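You operate a simulated robot arm through the tools that you are given. There is no shell and no other tool. Be economical: measure what you need, move in short steps, check, and stop when the job is done.

You are at the controls of a simulated robot arm. One attempt, no reset.

TASK
Put the green wipe from the top of the packing desk on top of the dark-hubbed wheel.

Only the result counts: the job must be done as asked and must still hold three seconds after the hand-in. Knocking over, shifting, dropping, spilling or breaking anything else fails it.

THE ROBOT
A 7-joint arm with a two-finger parallel gripper, fixed in place. Base frame: the origin is at the foot of the arm, x ahead of it, y to its left, z up; the work surface is at about z = 800. Readings come in mm, rad, newtons and seconds.
With the tool pointing down near the work surface it reaches from about 300 to 700 mm from the base axis. Its first joint turns from -1.152 to 1.152 rad. Payload 1.57 kg.
The tool frame sits at the grasp point between the pads (the TCP): z along the fingers, y along the line on which they close. The tips reach 30 mm beyond it. Largest opening 110 mm; finger width 24, thickness 12; the body of the gripper, 48 by 112 mm, starts 78 mm behind the TCP.
Orientation is that of the tool frame in the base frame, as a unit quaternion [x, y, z, w]. With the fingers straight down and closing along the base's y, the tool's x points along the base's -x, its y along +y and its z along -z.

THE INTERFACE
- The arm moves only by the tool step_arm. Its argument "motion" is a list of rows, each a list of 3 entries, a list of its own where there are three numbers: the shift along the base's x, y, z in m, then the turn, a rotation vector about the base's x, y, z in rad, then the finger opening in m, from 0 to 0.11. In form: [[[tx, ty, tz], [wx, wy, wz], grip], ...]. A call has 1 to 12 rows; each row is the pose to reach, as a shift and turn from the pose commanded when the call began. Rows are played at 5 a second. More than 50 mm and 0.15 rad between two rows, or a gripper value outside its range, and nothing of the call is played. Where a pose cannot be reached the arm comes as near as it can. A force on the tool above 40 N (or 10 N above the force at the start of the call, whichever is more), or a blocked arm, ends the call early, and 0.2 s more pass. Each finger travels about 108 mm/s and halts on what it meets, pressing with about 27 N; the grip force reading is that of the motor and also rises with nothing between the fingers. The clock runs only during rows and for 0.2 s after the last one: add rows that repeat a pose to give the fingers time. It gives the time, the measured TCP pose, the force on the tool (base axes), the opening and the grip force at its end, in the units of the frame above (readings bear some noise).
- Cameras (640 x 400 px; columns grow to the right, rows downward): "scene" is fixed at [161.8, -389.5, 1401.9]; the picture's right is [0.80, -0.59, 0.00], its down [-0.35, -0.48, -0.81] and it looks along [0.48, 0.65, -0.59] (base axes); focal length 375 px, centre (320, 200). "wrist" rides on the gripper at [70, 16, -141] in the tool frame; the picture's right is [-0.23, 0.97, 0.00], its down [-0.85, -0.20, -0.48] and it looks along [-0.47, -0.11, 0.88] (tool axes); focal length 222 px, centre (320, 200). There is no depth. A picture from a camera that has moved, and an enlarged one, comes with that camera's place and axes in the base frame and with its lens.
- camera(camera): a new picture of that camera. No time passes.
- enlarge(camera, box): a new picture of the part [left, top, right, bottom] of that camera's present view, enlarged. No time passes.
- close_job(): hands the job in; it is judged then, once.

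Go step by step. Nothing tells you positions but the pictures and the camera data: compare them with the known pose of the tool, close in by small moves and look again before you grip or let go. The budget is 90 turns and 42 pictures, counting those below and the enlarged ones. Unless the task says otherwise, let go and move clear before handing in, and close with one line.

The tools are called after "Call:" by a JSON object that holds its "name" and its "arguments". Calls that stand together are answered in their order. step_arm: Moves the arm, as the interface text tells. Its arguments: {"type":"object","properties":{"motion":{"type":"array"}},"required":["motion"]} The other tools are called the same way: camera (camera) takes a picture; enlarge (camera, box) takes an enlarged picture of a part of a camera's view; close_job () hands the job in.

At the start:

```text
t: 0.0
tool_pos: [368.4, -8.8, 1106.7]
ee_rot: [0.0, 1.0, 0.0, 0.0]
contact_force: [0.2, 0.2, 0.4]
grip_width: 110.0
grip_force: 0.1
```

scene: 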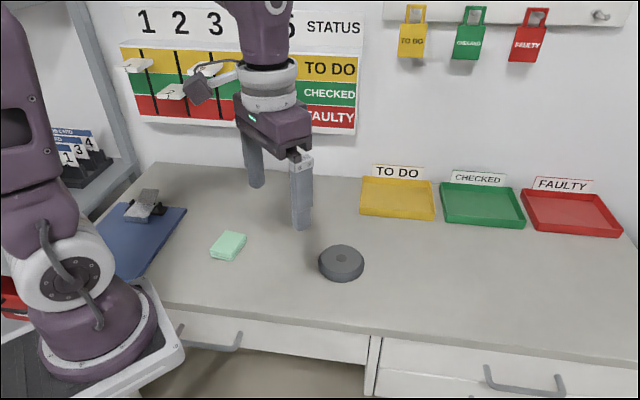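
wrist: 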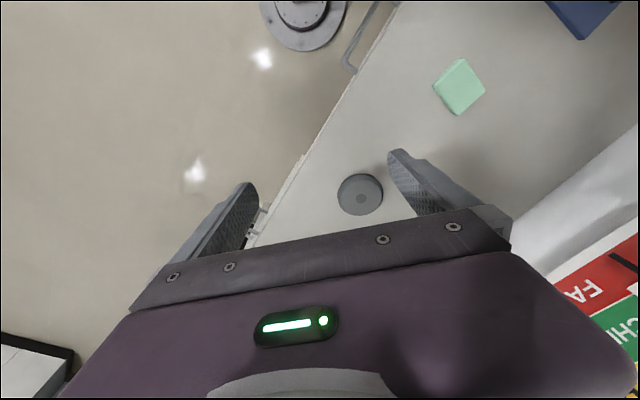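

I see a green wipe at roughly (370, 240) and a dark wheel at roughly (537, 43). I'll look closer at both.

Call:
{"name": "enlarge", "arguments": {"camera": "scene", "box": [180, 200, 400, 337]}}

Call:
{"name": "enlarge", "arguments": {"camera": "wrist", "box": [320, 40, 520, 230]}}

```text
2.91 times, centred on (290, 268) of scene
camera zoom: at [161.8, -389.5, 1401.9], right [0.8, -0.59, 0.0], down [-0.35, -0.48, -0.81], along [0.48, 0.65, -0.59], focal length 1092 px, centre (407, 1)
```

zoom: 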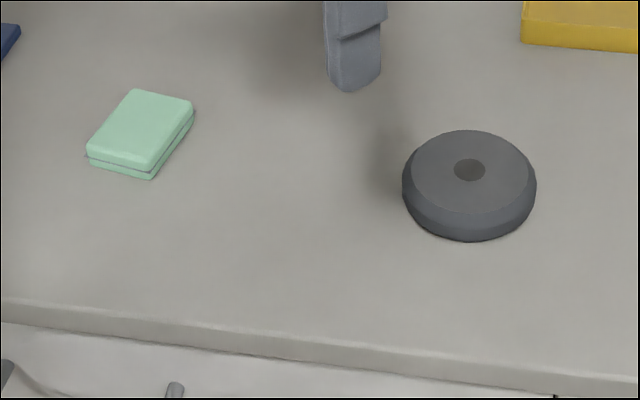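

```text
2.11 times, centred on (420, 135) of wrist
camera zoom: at [298.9, 7.6, 1247.5], right [0.23, 0.97, 0.0], down [0.85, -0.2, 0.48], along [0.47, -0.11, -0.88], focal length 468 px, centre (110, 337)
```

zoom: 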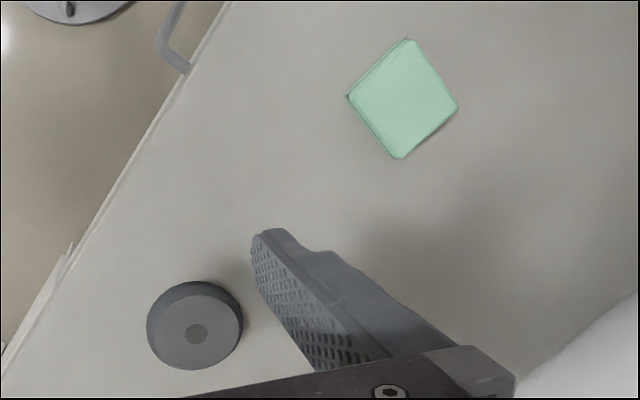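

The wipe is about 73×53 mm, centred near (371, 239), with its long axis about 36° from x. I'll move above it, turn the tool to close across the short side, and look again.

Call:
{"name": "step_arm", "arguments": {"motion": [[[0, 0.041, -0.02], [0, 0, 0.1], 0.11], [[0.001, 0.082, -0.04], [0, 0, 0.2], 0.11], [[0.001, 0.123, -0.06], [0, 0, 0.3], 0.11], [[0.002, 0.164, -0.08], [0, 0, 0.4], 0.11], [[0.002, 0.206, -0.1], [0, 0, 0.5], 0.11], [[0.0025, 0.248, -0.12], [0, 0, 0.61], 0.11], [[0.0025, 0.248, -0.15], [0, 0, 0.61], 0.11], [[0.0025, 0.248, -0.15], [0, 0, 0.61], 0.11]]}}

Call:
{"name": "camera", "arguments": {"camera": "wrist"}}

Call:
{"name": "camera", "arguments": {"camera": "scene"}}

```text
t: 1.8
tool_pos: [368.6, 239.7, 955.4]
ee_rot: [-0.3, 0.954, 0.0, 0.0]
contact_force: [-0.4, -0.4, 0.2]
grip_width: 109.7
grip_force: 0.0
```

```text
37 pictures are left
camera wrist: at [302.9, 212.7, 1096.3], right [-0.37, 0.93, 0.0], down [0.82, 0.33, 0.48], along [0.44, 0.18, -0.88], focal length 222 px, centre (320, 200)
```

wrist: 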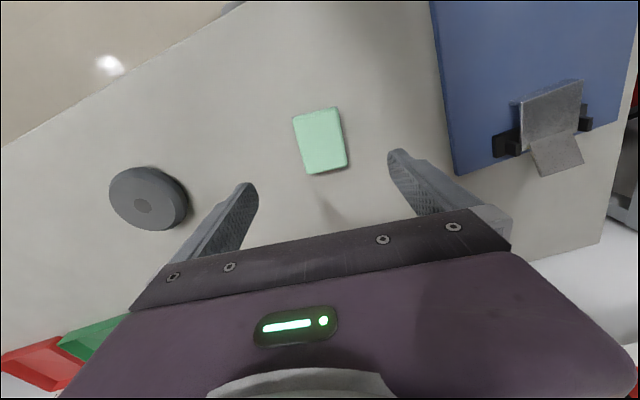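

```text
36 pictures are left
```

scene: 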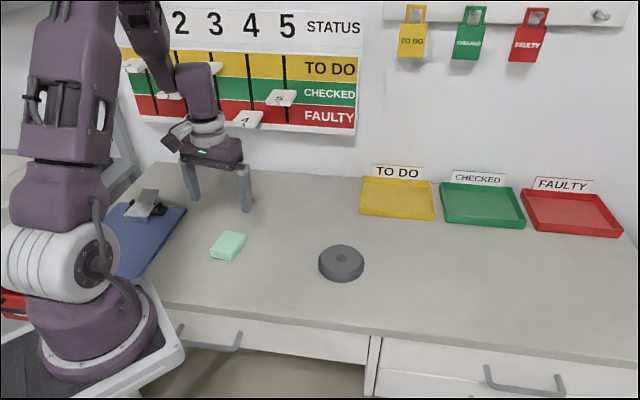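

The refined wipe centre is about (367, 240), and the tool is already over it at the right angle. I'll descend most of the way and check.

Call:
{"name": "step_arm", "arguments": {"motion": [[[-0.001, 0, -0.03], [0, 0, 0], 0.1], [[-0.001, 0, -0.06], [0, 0, 0], 0.09], [[-0.001, 0, -0.09], [0, 0, 0], 0.09], [[-0.001, 0, -0.1], [0, 0, 0], 0.09], [[-0.001, 0, -0.1], [0, 0, 0], 0.09]]}}

Call:
{"name": "camera", "arguments": {"camera": "wrist"}}

Call:
{"name": "enlarge", "arguments": {"camera": "scene", "box": [150, 170, 310, 270]}}

```text
t: 3.0
tool_pos: [369.2, 237.8, 853.9]
ee_rot: [-0.301, 0.954, 0.0, 0.001]
contact_force: [-0.4, 0.4, 0.2]
grip_width: 89.9
grip_force: 0.1
```

```text
35 pictures are left
camera wrist: at [303.0, 212.6, 995.9], right [-0.37, 0.93, 0.0], down [0.82, 0.33, 0.48], along [0.44, 0.18, -0.88], focal length 222 px, centre (320, 200)
```

wrist: 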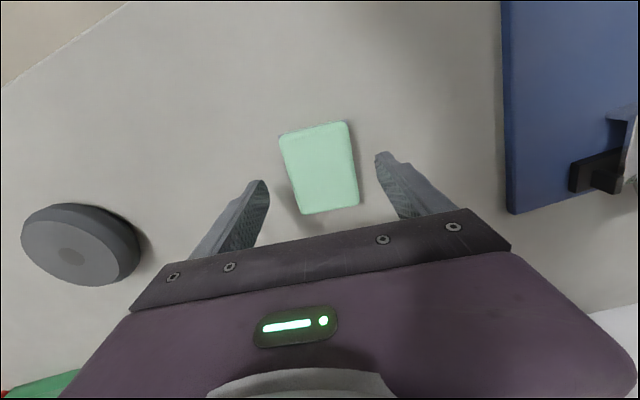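

```text
4.00 times, centred on (230, 220) of scene
camera zoom: at [161.8, -389.5, 1401.9], right [0.8, -0.59, 0.0], down [-0.35, -0.48, -0.81], along [0.48, 0.65, -0.59], focal length 1501 px, centre (680, 120)
```

zoom: 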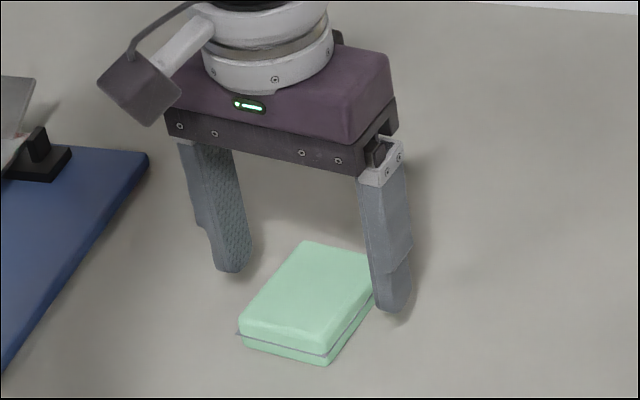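

Aligned within a couple of millimetres, so I'll lower to just above the desk.

Call:
{"name": "step_arm", "arguments": {"motion": [[[-0.001, 0.001, -0.01], [0, 0, 0], 0.09], [[-0.002, 0.001, -0.018], [0, 0, 0], 0.09], [[-0.002, 0.001, -0.018], [0, 0, 0], 0.09]]}}

Call:
{"name": "enlarge", "arguments": {"camera": "scene", "box": [150, 170, 310, 270]}}

```text
t: 3.8
tool_pos: [368.1, 240.7, 838.0]
ee_rot: [-0.3, 0.954, 0.0, 0.0]
contact_force: [0.6, 0.1, -0.4]
grip_width: 89.8
grip_force: 0.1
```

```text
4.00 times, centred on (230, 220) of scene
camera zoom: at [161.8, -389.5, 1401.9], right [0.8, -0.59, 0.0], down [-0.35, -0.48, -0.81], along [0.48, 0.65, -0.59], focal length 1501 px, centre (680, 120)
```

zoom: 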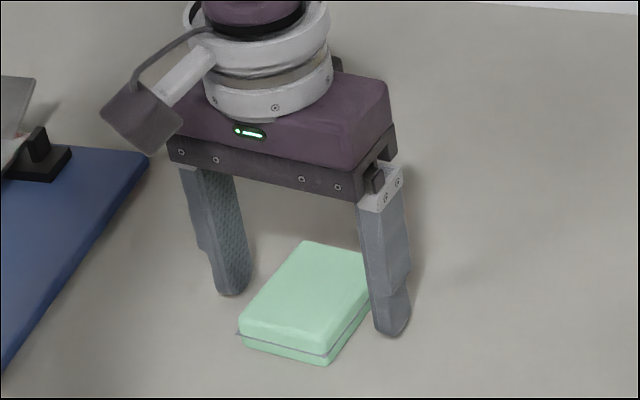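

The tips are about 8 mm above the desk. I'll go a bit lower and close gently.

Call:
{"name": "step_arm", "arguments": {"motion": [[[0, 0, -0.003], [0, 0, 0], 0.09], [[0, 0, -0.003], [0, 0, 0], 0.075], [[0, 0, -0.003], [0, 0, 0], 0.06], [[0, 0, -0.003], [0, 0, 0], 0.05], [[0, 0, -0.003], [0, 0, 0], 0.04], [[0, 0, -0.003], [0, 0, 0], 0.04]]}}

Call:
{"name": "enlarge", "arguments": {"camera": "scene", "box": [150, 170, 310, 270]}}

```text
t: 5.2
tool_pos: [367.7, 240.9, 835.7]
ee_rot: [-0.3, 0.954, 0.0, 0.0]
contact_force: [-0.5, -0.4, -0.9]
grip_width: 54.9
grip_force: 27.4
```

```text
4.00 times, centred on (230, 220) of scene
camera zoom: at [161.8, -389.5, 1401.9], right [0.8, -0.59, 0.0], down [-0.35, -0.48, -0.81], along [0.48, 0.65, -0.59], focal length 1501 px, centre (680, 120)
```

zoom: 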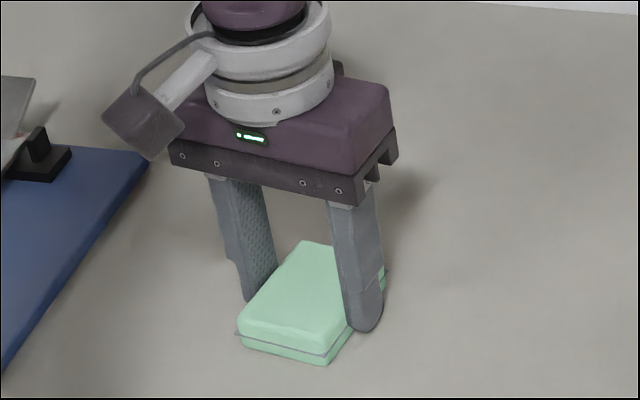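

Gripped at 55 mm with full force. I'll lift straight up and check.

Call:
{"name": "step_arm", "arguments": {"motion": [[[0, 0, 0.01], [0, 0, 0], 0.04], [[0, 0, 0.03], [0, 0, 0], 0.04], [[0, 0, 0.06], [0, 0, 0], 0.04], [[0, 0, 0.09], [0, 0, 0], 0.04], [[0, 0, 0.12], [0, 0, 0], 0.04], [[0, 0, 0.12], [0, 0, 0], 0.04]]}}

Call:
{"name": "camera", "arguments": {"camera": "scene"}}

Call:
{"name": "camera", "arguments": {"camera": "wrist"}}

```text
t: 6.6
tool_pos: [367.6, 241.5, 956.5]
ee_rot: [-0.3, 0.954, 0.0, 0.0]
contact_force: [-0.9, 0.2, -1.1]
grip_width: 54.9
grip_force: 27.2
```

```text
31 pictures are left
```

scene: 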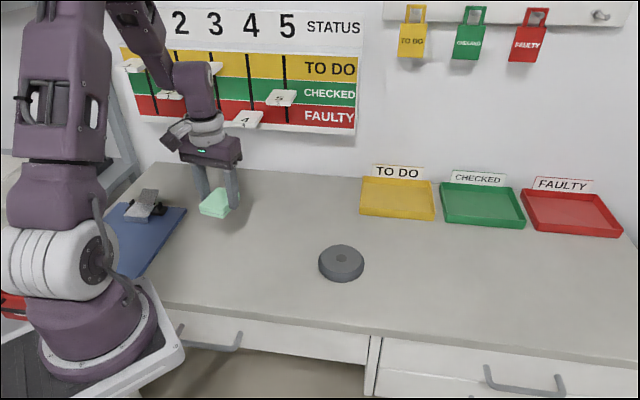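

```text
30 pictures are left
camera wrist: at [301.9, 214.6, 1097.9], right [-0.37, 0.93, 0.0], down [0.82, 0.33, 0.48], along [0.44, 0.18, -0.88], focal length 222 px, centre (320, 200)
```

wrist: 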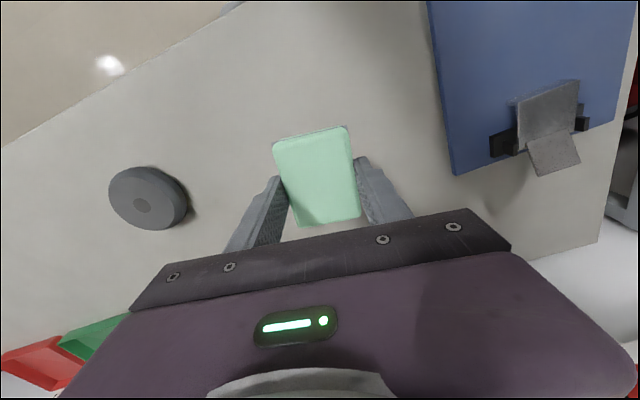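

The wipe is centred in the grip. The wheel top is near (537.7, 42.5) at z≈830, so I'll carry the wipe over it at height.

Call:
{"name": "step_arm", "arguments": {"motion": [[[0.021, -0.025, 0], [0, 0, 0], 0.04], [[0.042, -0.05, 0], [0, 0, 0], 0.04], [[0.063, -0.075, 0], [0, 0, 0], 0.04], [[0.084, -0.1, 0], [0, 0, 0], 0.04], [[0.106, -0.124, 0], [0, 0, 0], 0.04], [[0.127, -0.149, 0], [0, 0, 0], 0.04], [[0.148, -0.174, 0], [0, 0, 0], 0.04], [[0.17, -0.1985, 0], [0, 0, 0], 0.04], [[0.17, -0.1985, -0.02], [0, 0, 0], 0.04], [[0.17, -0.1985, -0.04], [0, 0, 0], 0.04], [[0.17, -0.1985, -0.06], [0, 0, 0], 0.04], [[0.17, -0.1985, -0.06], [0, 0, 0], 0.04]]}}

Call:
{"name": "enlarge", "arguments": {"camera": "scene", "box": [260, 190, 420, 290]}}

Call:
{"name": "camera", "arguments": {"camera": "wrist"}}

```text
t: 9.2
tool_pos: [536.8, 40.4, 894.0]
ee_rot: [-0.3, 0.954, 0.0, 0.0]
contact_force: [-0.8, -1.0, -0.3]
grip_width: 54.9
grip_force: 27.0
```

```text
4.00 times, centred on (340, 240) of scene
camera zoom: at [161.8, -389.5, 1401.9], right [0.8, -0.59, 0.0], down [-0.35, -0.48, -0.81], along [0.48, 0.65, -0.59], focal length 1501 px, centre (240, 40)
```

zoom: 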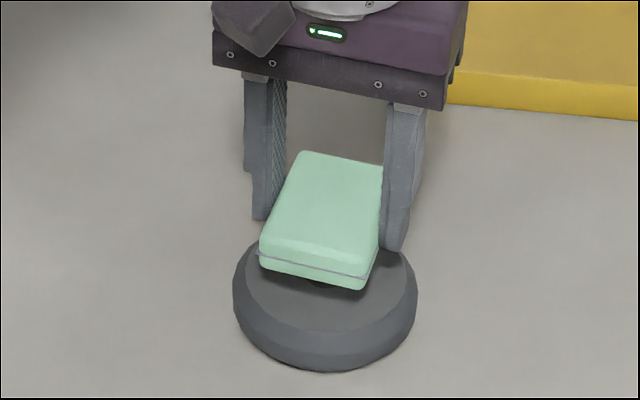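

```text
28 pictures are left
camera wrist: at [470.9, 13.7, 1035.5], right [-0.37, 0.93, 0.0], down [0.82, 0.33, 0.48], along [0.44, 0.18, -0.88], focal length 222 px, centre (320, 200)
```

wrist: 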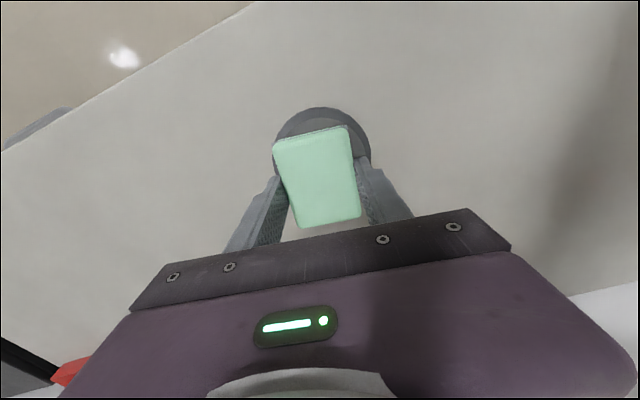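

The wipe is over the wheel with about 27 mm to go. I'll lower gradually with a small correction.

Call:
{"name": "step_arm", "arguments": {"motion": [[[0.001, 0.0015, -0.01], [0, 0, 0], 0.04], [[0.001, 0.0015, -0.018], [0, 0, 0], 0.04], [[0.001, 0.0015, -0.022], [0, 0, 0], 0.04], [[0.001, 0.0015, -0.022], [0, 0, 0], 0.04]]}}

Call:
{"name": "enlarge", "arguments": {"camera": "scene", "box": [280, 210, 400, 285]}}

```text
t: 10.2
tool_pos: [537.7, 44.3, 872.7]
ee_rot: [-0.301, 0.954, 0.0, 0.0]
contact_force: [-0.1, -0.8, -0.9]
grip_width: 54.6
grip_force: 26.9
```

```text
5.33 times, centred on (340, 248) of scene
camera zoom: at [161.8, -389.5, 1401.9], right [0.8, -0.59, 0.0], down [-0.35, -0.48, -0.81], along [0.48, 0.65, -0.59], focal length 2001 px, centre (213, -53)
```

zoom: 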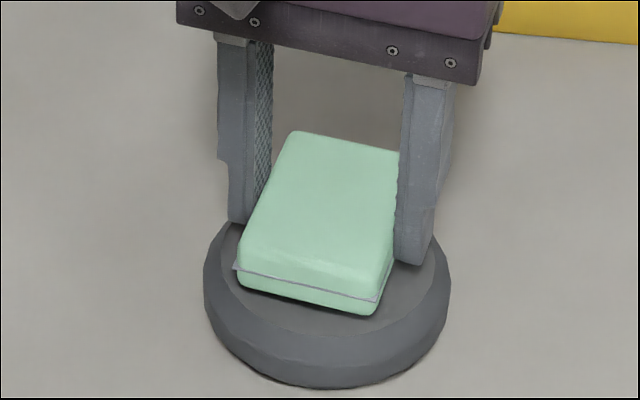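

Still a few millimetres above the top. I'll lower 1 mm at a time until contact.

Call:
{"name": "step_arm", "arguments": {"motion": [[[0, 0, -0.001], [0, 0, 0], 0.04], [[0, 0, -0.002], [0, 0, 0], 0.04], [[0, 0, -0.003], [0, 0, 0], 0.04], [[0, 0, -0.004], [0, 0, 0], 0.04], [[0, 0, -0.004], [0, 0, 0], 0.04]]}}

Call:
{"name": "enlarge", "arguments": {"camera": "scene", "box": [280, 210, 400, 285]}}

```text
t: 11.4
tool_pos: [538.5, 44.3, 868.0]
ee_rot: [-0.3, 0.954, 0.0, 0.0]
contact_force: [0.3, 0.6, -0.7]
grip_width: 54.7
grip_force: 26.9
```

```text
5.33 times, centred on (340, 248) of scene
camera zoom: at [161.8, -389.5, 1401.9], right [0.8, -0.59, 0.0], down [-0.35, -0.48, -0.81], along [0.48, 0.65, -0.59], focal length 2001 px, centre (213, -53)
```

zoom: 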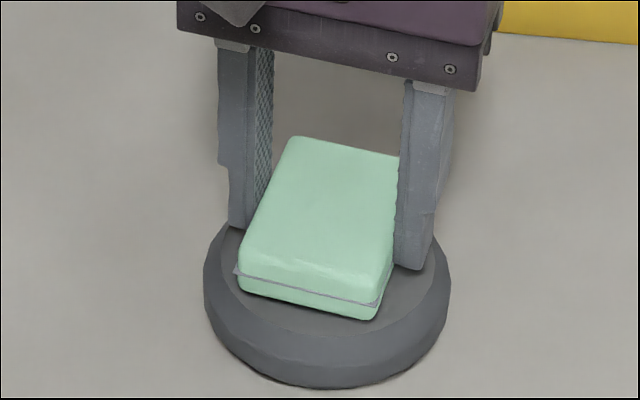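

No contact yet. I'll continue down slowly, watching the force.

Call:
{"name": "step_arm", "arguments": {"motion": [[[0.001, -0.001, -0.001], [0, 0, 0], 0.04], [[0.001, -0.001, -0.002], [0, 0, 0], 0.04], [[0.001, -0.001, -0.002], [0, 0, 0], 0.04]]}}

Call:
{"name": "enlarge", "arguments": {"camera": "scene", "box": [300, 230, 380, 280]}}

```text
t: 12.2
tool_pos: [539.8, 42.6, 867.3]
ee_rot: [-0.3, 0.954, 0.0, -0.001]
contact_force: [0.2, -0.2, -0.9]
grip_width: 54.9
grip_force: 27.0
```

```text
8.00 times, centred on (340, 255) of scene
camera zoom: at [161.8, -389.5, 1401.9], right [0.8, -0.59, 0.0], down [-0.35, -0.48, -0.81], along [0.48, 0.65, -0.59], focal length 3002 px, centre (160, -240)
```

zoom: 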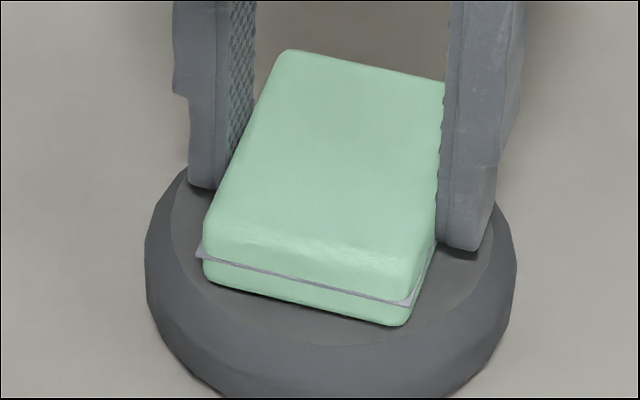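

Call:
{"name": "step_arm", "arguments": {"motion": [[[0, 0, -0.001], [0, 0, 0], 0.04], [[0, 0, -0.001], [0, 0, 0], 0.04]]}}

```text
t: 12.8
tool_pos: [541.5, 42.7, 865.6]
ee_rot: [-0.3, 0.954, 0.0, 0.0]
contact_force: [0.1, -0.1, 0.4]
grip_width: 54.7
grip_force: 27.1
```

The force is still near zero, so I'll keep lowering by a millimetre at a time.

Call:
{"name": "step_arm", "arguments": {"motion": [[[0, 0, -0.001], [0, 0, 0], 0.04], [[0, 0, -0.001], [0, 0, 0], 0.04]]}}

Call:
{"name": "enlarge", "arguments": {"camera": "scene", "box": [300, 230, 380, 280]}}

```text
t: 13.4
tool_pos: [540.4, 41.7, 865.0]
ee_rot: [-0.3, 0.954, 0.0, 0.0]
contact_force: [0.1, 0.1, -0.1]
grip_width: 54.9
grip_force: 26.6
```

```text
8.00 times, centred on (340, 255) of scene
camera zoom: at [161.8, -389.5, 1401.9], right [0.8, -0.59, 0.0], down [-0.35, -0.48, -0.81], along [0.48, 0.65, -0.59], focal length 3002 px, centre (160, -240)
```

zoom: 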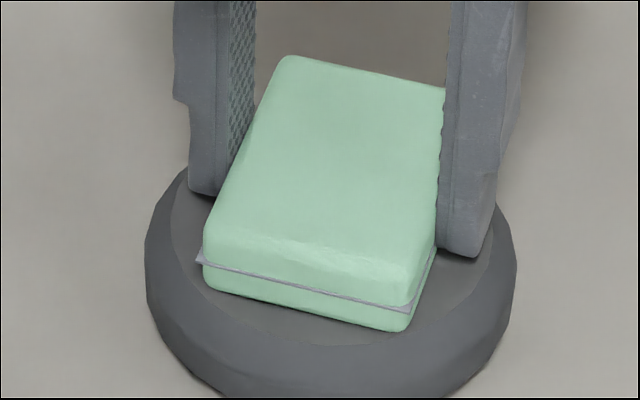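

Very close now. I'll continue down.

Call:
{"name": "step_arm", "arguments": {"motion": [[[0, 0, -0.001], [0, 0, 0], 0.04], [[0, 0, -0.001], [0, 0, 0], 0.04]]}}

Call:
{"name": "step_arm", "arguments": {"motion": [[[0, 0, -0.001], [0, 0, 0], 0.04], [[0, 0, -0.001], [0, 0, 0], 0.04]]}}

Call:
{"name": "enlarge", "arguments": {"camera": "scene", "box": [300, 230, 380, 280]}}

```text
t: 14.0
tool_pos: [540.0, 42.5, 865.0]
ee_rot: [-0.3, 0.954, -0.001, 0.002]
contact_force: [-1.6, -3.3, 21.6]
grip_width: 54.7
grip_force: 26.4
```

```text
t: 14.6
tool_pos: [540.3, 40.9, 864.2]
ee_rot: [-0.299, 0.954, 0.0, 0.001]
contact_force: [-2.6, -2.8, 37.4]
grip_width: 54.8
grip_force: 26.7
```

```text
8.00 times, centred on (340, 255) of scene
camera zoom: at [161.1, -389.6, 1402.0], right [0.8, -0.59, 0.0], down [-0.35, -0.48, -0.81], along [0.48, 0.65, -0.59], focal length 3002 px, centre (160, -240)
```

zoom: 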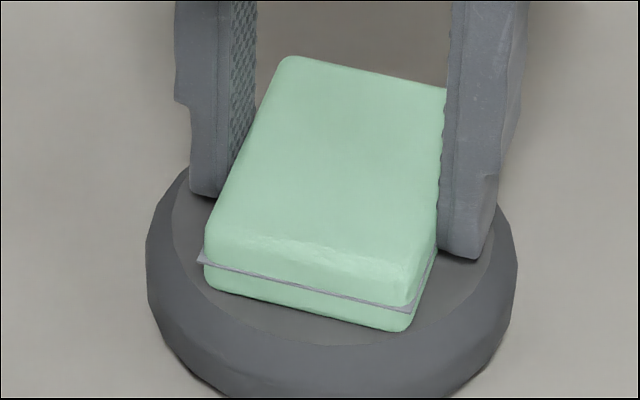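

Contact is confirmed at 37 N. I'll back off 2 mm to relieve it and then open gently.

Call:
{"name": "step_arm", "arguments": {"motion": [[[0, 0, 0.001], [0, 0, 0], 0.04], [[0, 0, 0.0018], [0, 0, 0], 0.04], [[0, 0, 0.0018], [0, 0, 0], 0.04]]}}

Call:
{"name": "step_arm", "arguments": {"motion": [[[0, 0, 0], [0, 0, 0], 0.056], [[0, 0, 0], [0, 0, 0], 0.062], [[0, 0, 0], [0, 0, 0], 0.075], [[0, 0, 0], [0, 0, 0], 0.085], [[0, 0, 0], [0, 0, 0], 0.085]]}}

Call:
{"name": "enlarge", "arguments": {"camera": "scene", "box": [280, 210, 400, 285]}}

```text
t: 15.4
tool_pos: [539.0, 42.0, 864.5]
ee_rot: [-0.3, 0.954, 0.001, -0.001]
contact_force: [4.6, -0.5, 5.5]
grip_width: 54.9
grip_force: 26.8
```

```text
t: 16.6
tool_pos: [539.4, 42.6, 865.3]
ee_rot: [-0.3, 0.954, 0.0, -0.001]
contact_force: [0.3, -0.2, -0.1]
grip_width: 85.3
grip_force: 0.0
```

```text
5.33 times, centred on (340, 248) of scene
camera zoom: at [161.8, -389.5, 1401.9], right [0.8, -0.59, 0.0], down [-0.35, -0.48, -0.81], along [0.48, 0.65, -0.59], focal length 2001 px, centre (213, -53)
```

zoom: 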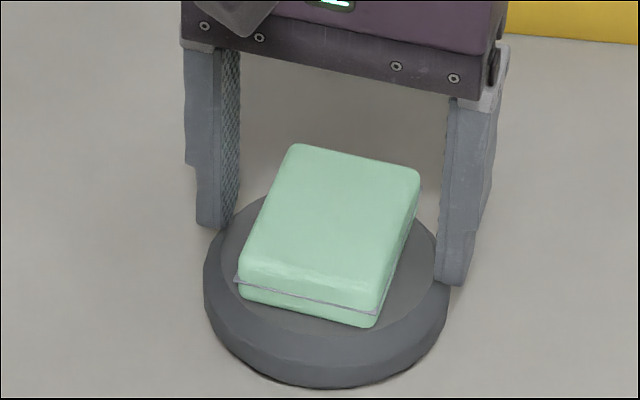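

The wipe is released and rests on the wheel. I'll retreat straight up.

Call:
{"name": "step_arm", "arguments": {"motion": [[[0, 0, 0.015], [0, 0, 0], 0.085], [[0, 0, 0.04], [0, 0, 0], 0.085], [[0, 0, 0.08], [0, 0, 0], 0.085], [[0, 0, 0.12], [0, 0, 0], 0.085], [[0, 0, 0.15], [0, 0, 0], 0.085], [[0, 0, 0.15], [0, 0, 0], 0.085]]}}

Call:
{"name": "camera", "arguments": {"camera": "scene"}}

Call:
{"name": "camera", "arguments": {"camera": "wrist"}}

```text
t: 18.0
tool_pos: [539.6, 42.9, 1015.7]
ee_rot: [-0.301, 0.954, 0.0, 0.0]
contact_force: [0.1, 0.9, -0.6]
grip_width: 85.3
grip_force: 0.1
```

```text
21 pictures are left
```

scene: 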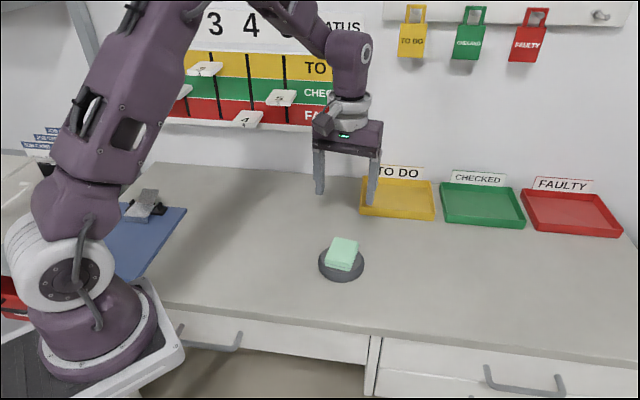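

```text
20 pictures are left
camera wrist: at [472.9, 16.9, 1156.8], right [-0.37, 0.93, 0.0], down [0.82, 0.33, 0.48], along [0.44, 0.18, -0.88], focal length 222 px, centre (320, 200)
```

wrist: 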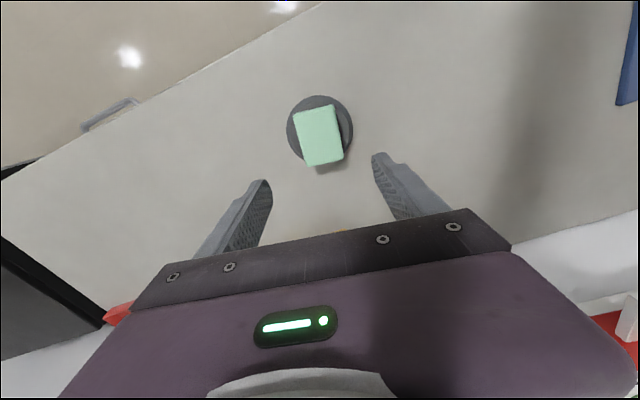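

The wipe sits centred on the wheel, the wheel hasn't moved, and the arm is clear. I'm handing in.

Call:
{"name": "close_job", "arguments": {}}

```text
The job is handed in.
```

The green wipe is resting on top of the dark-hubbed wheel; the gripper has let go and moved clear, and the job is handed in.
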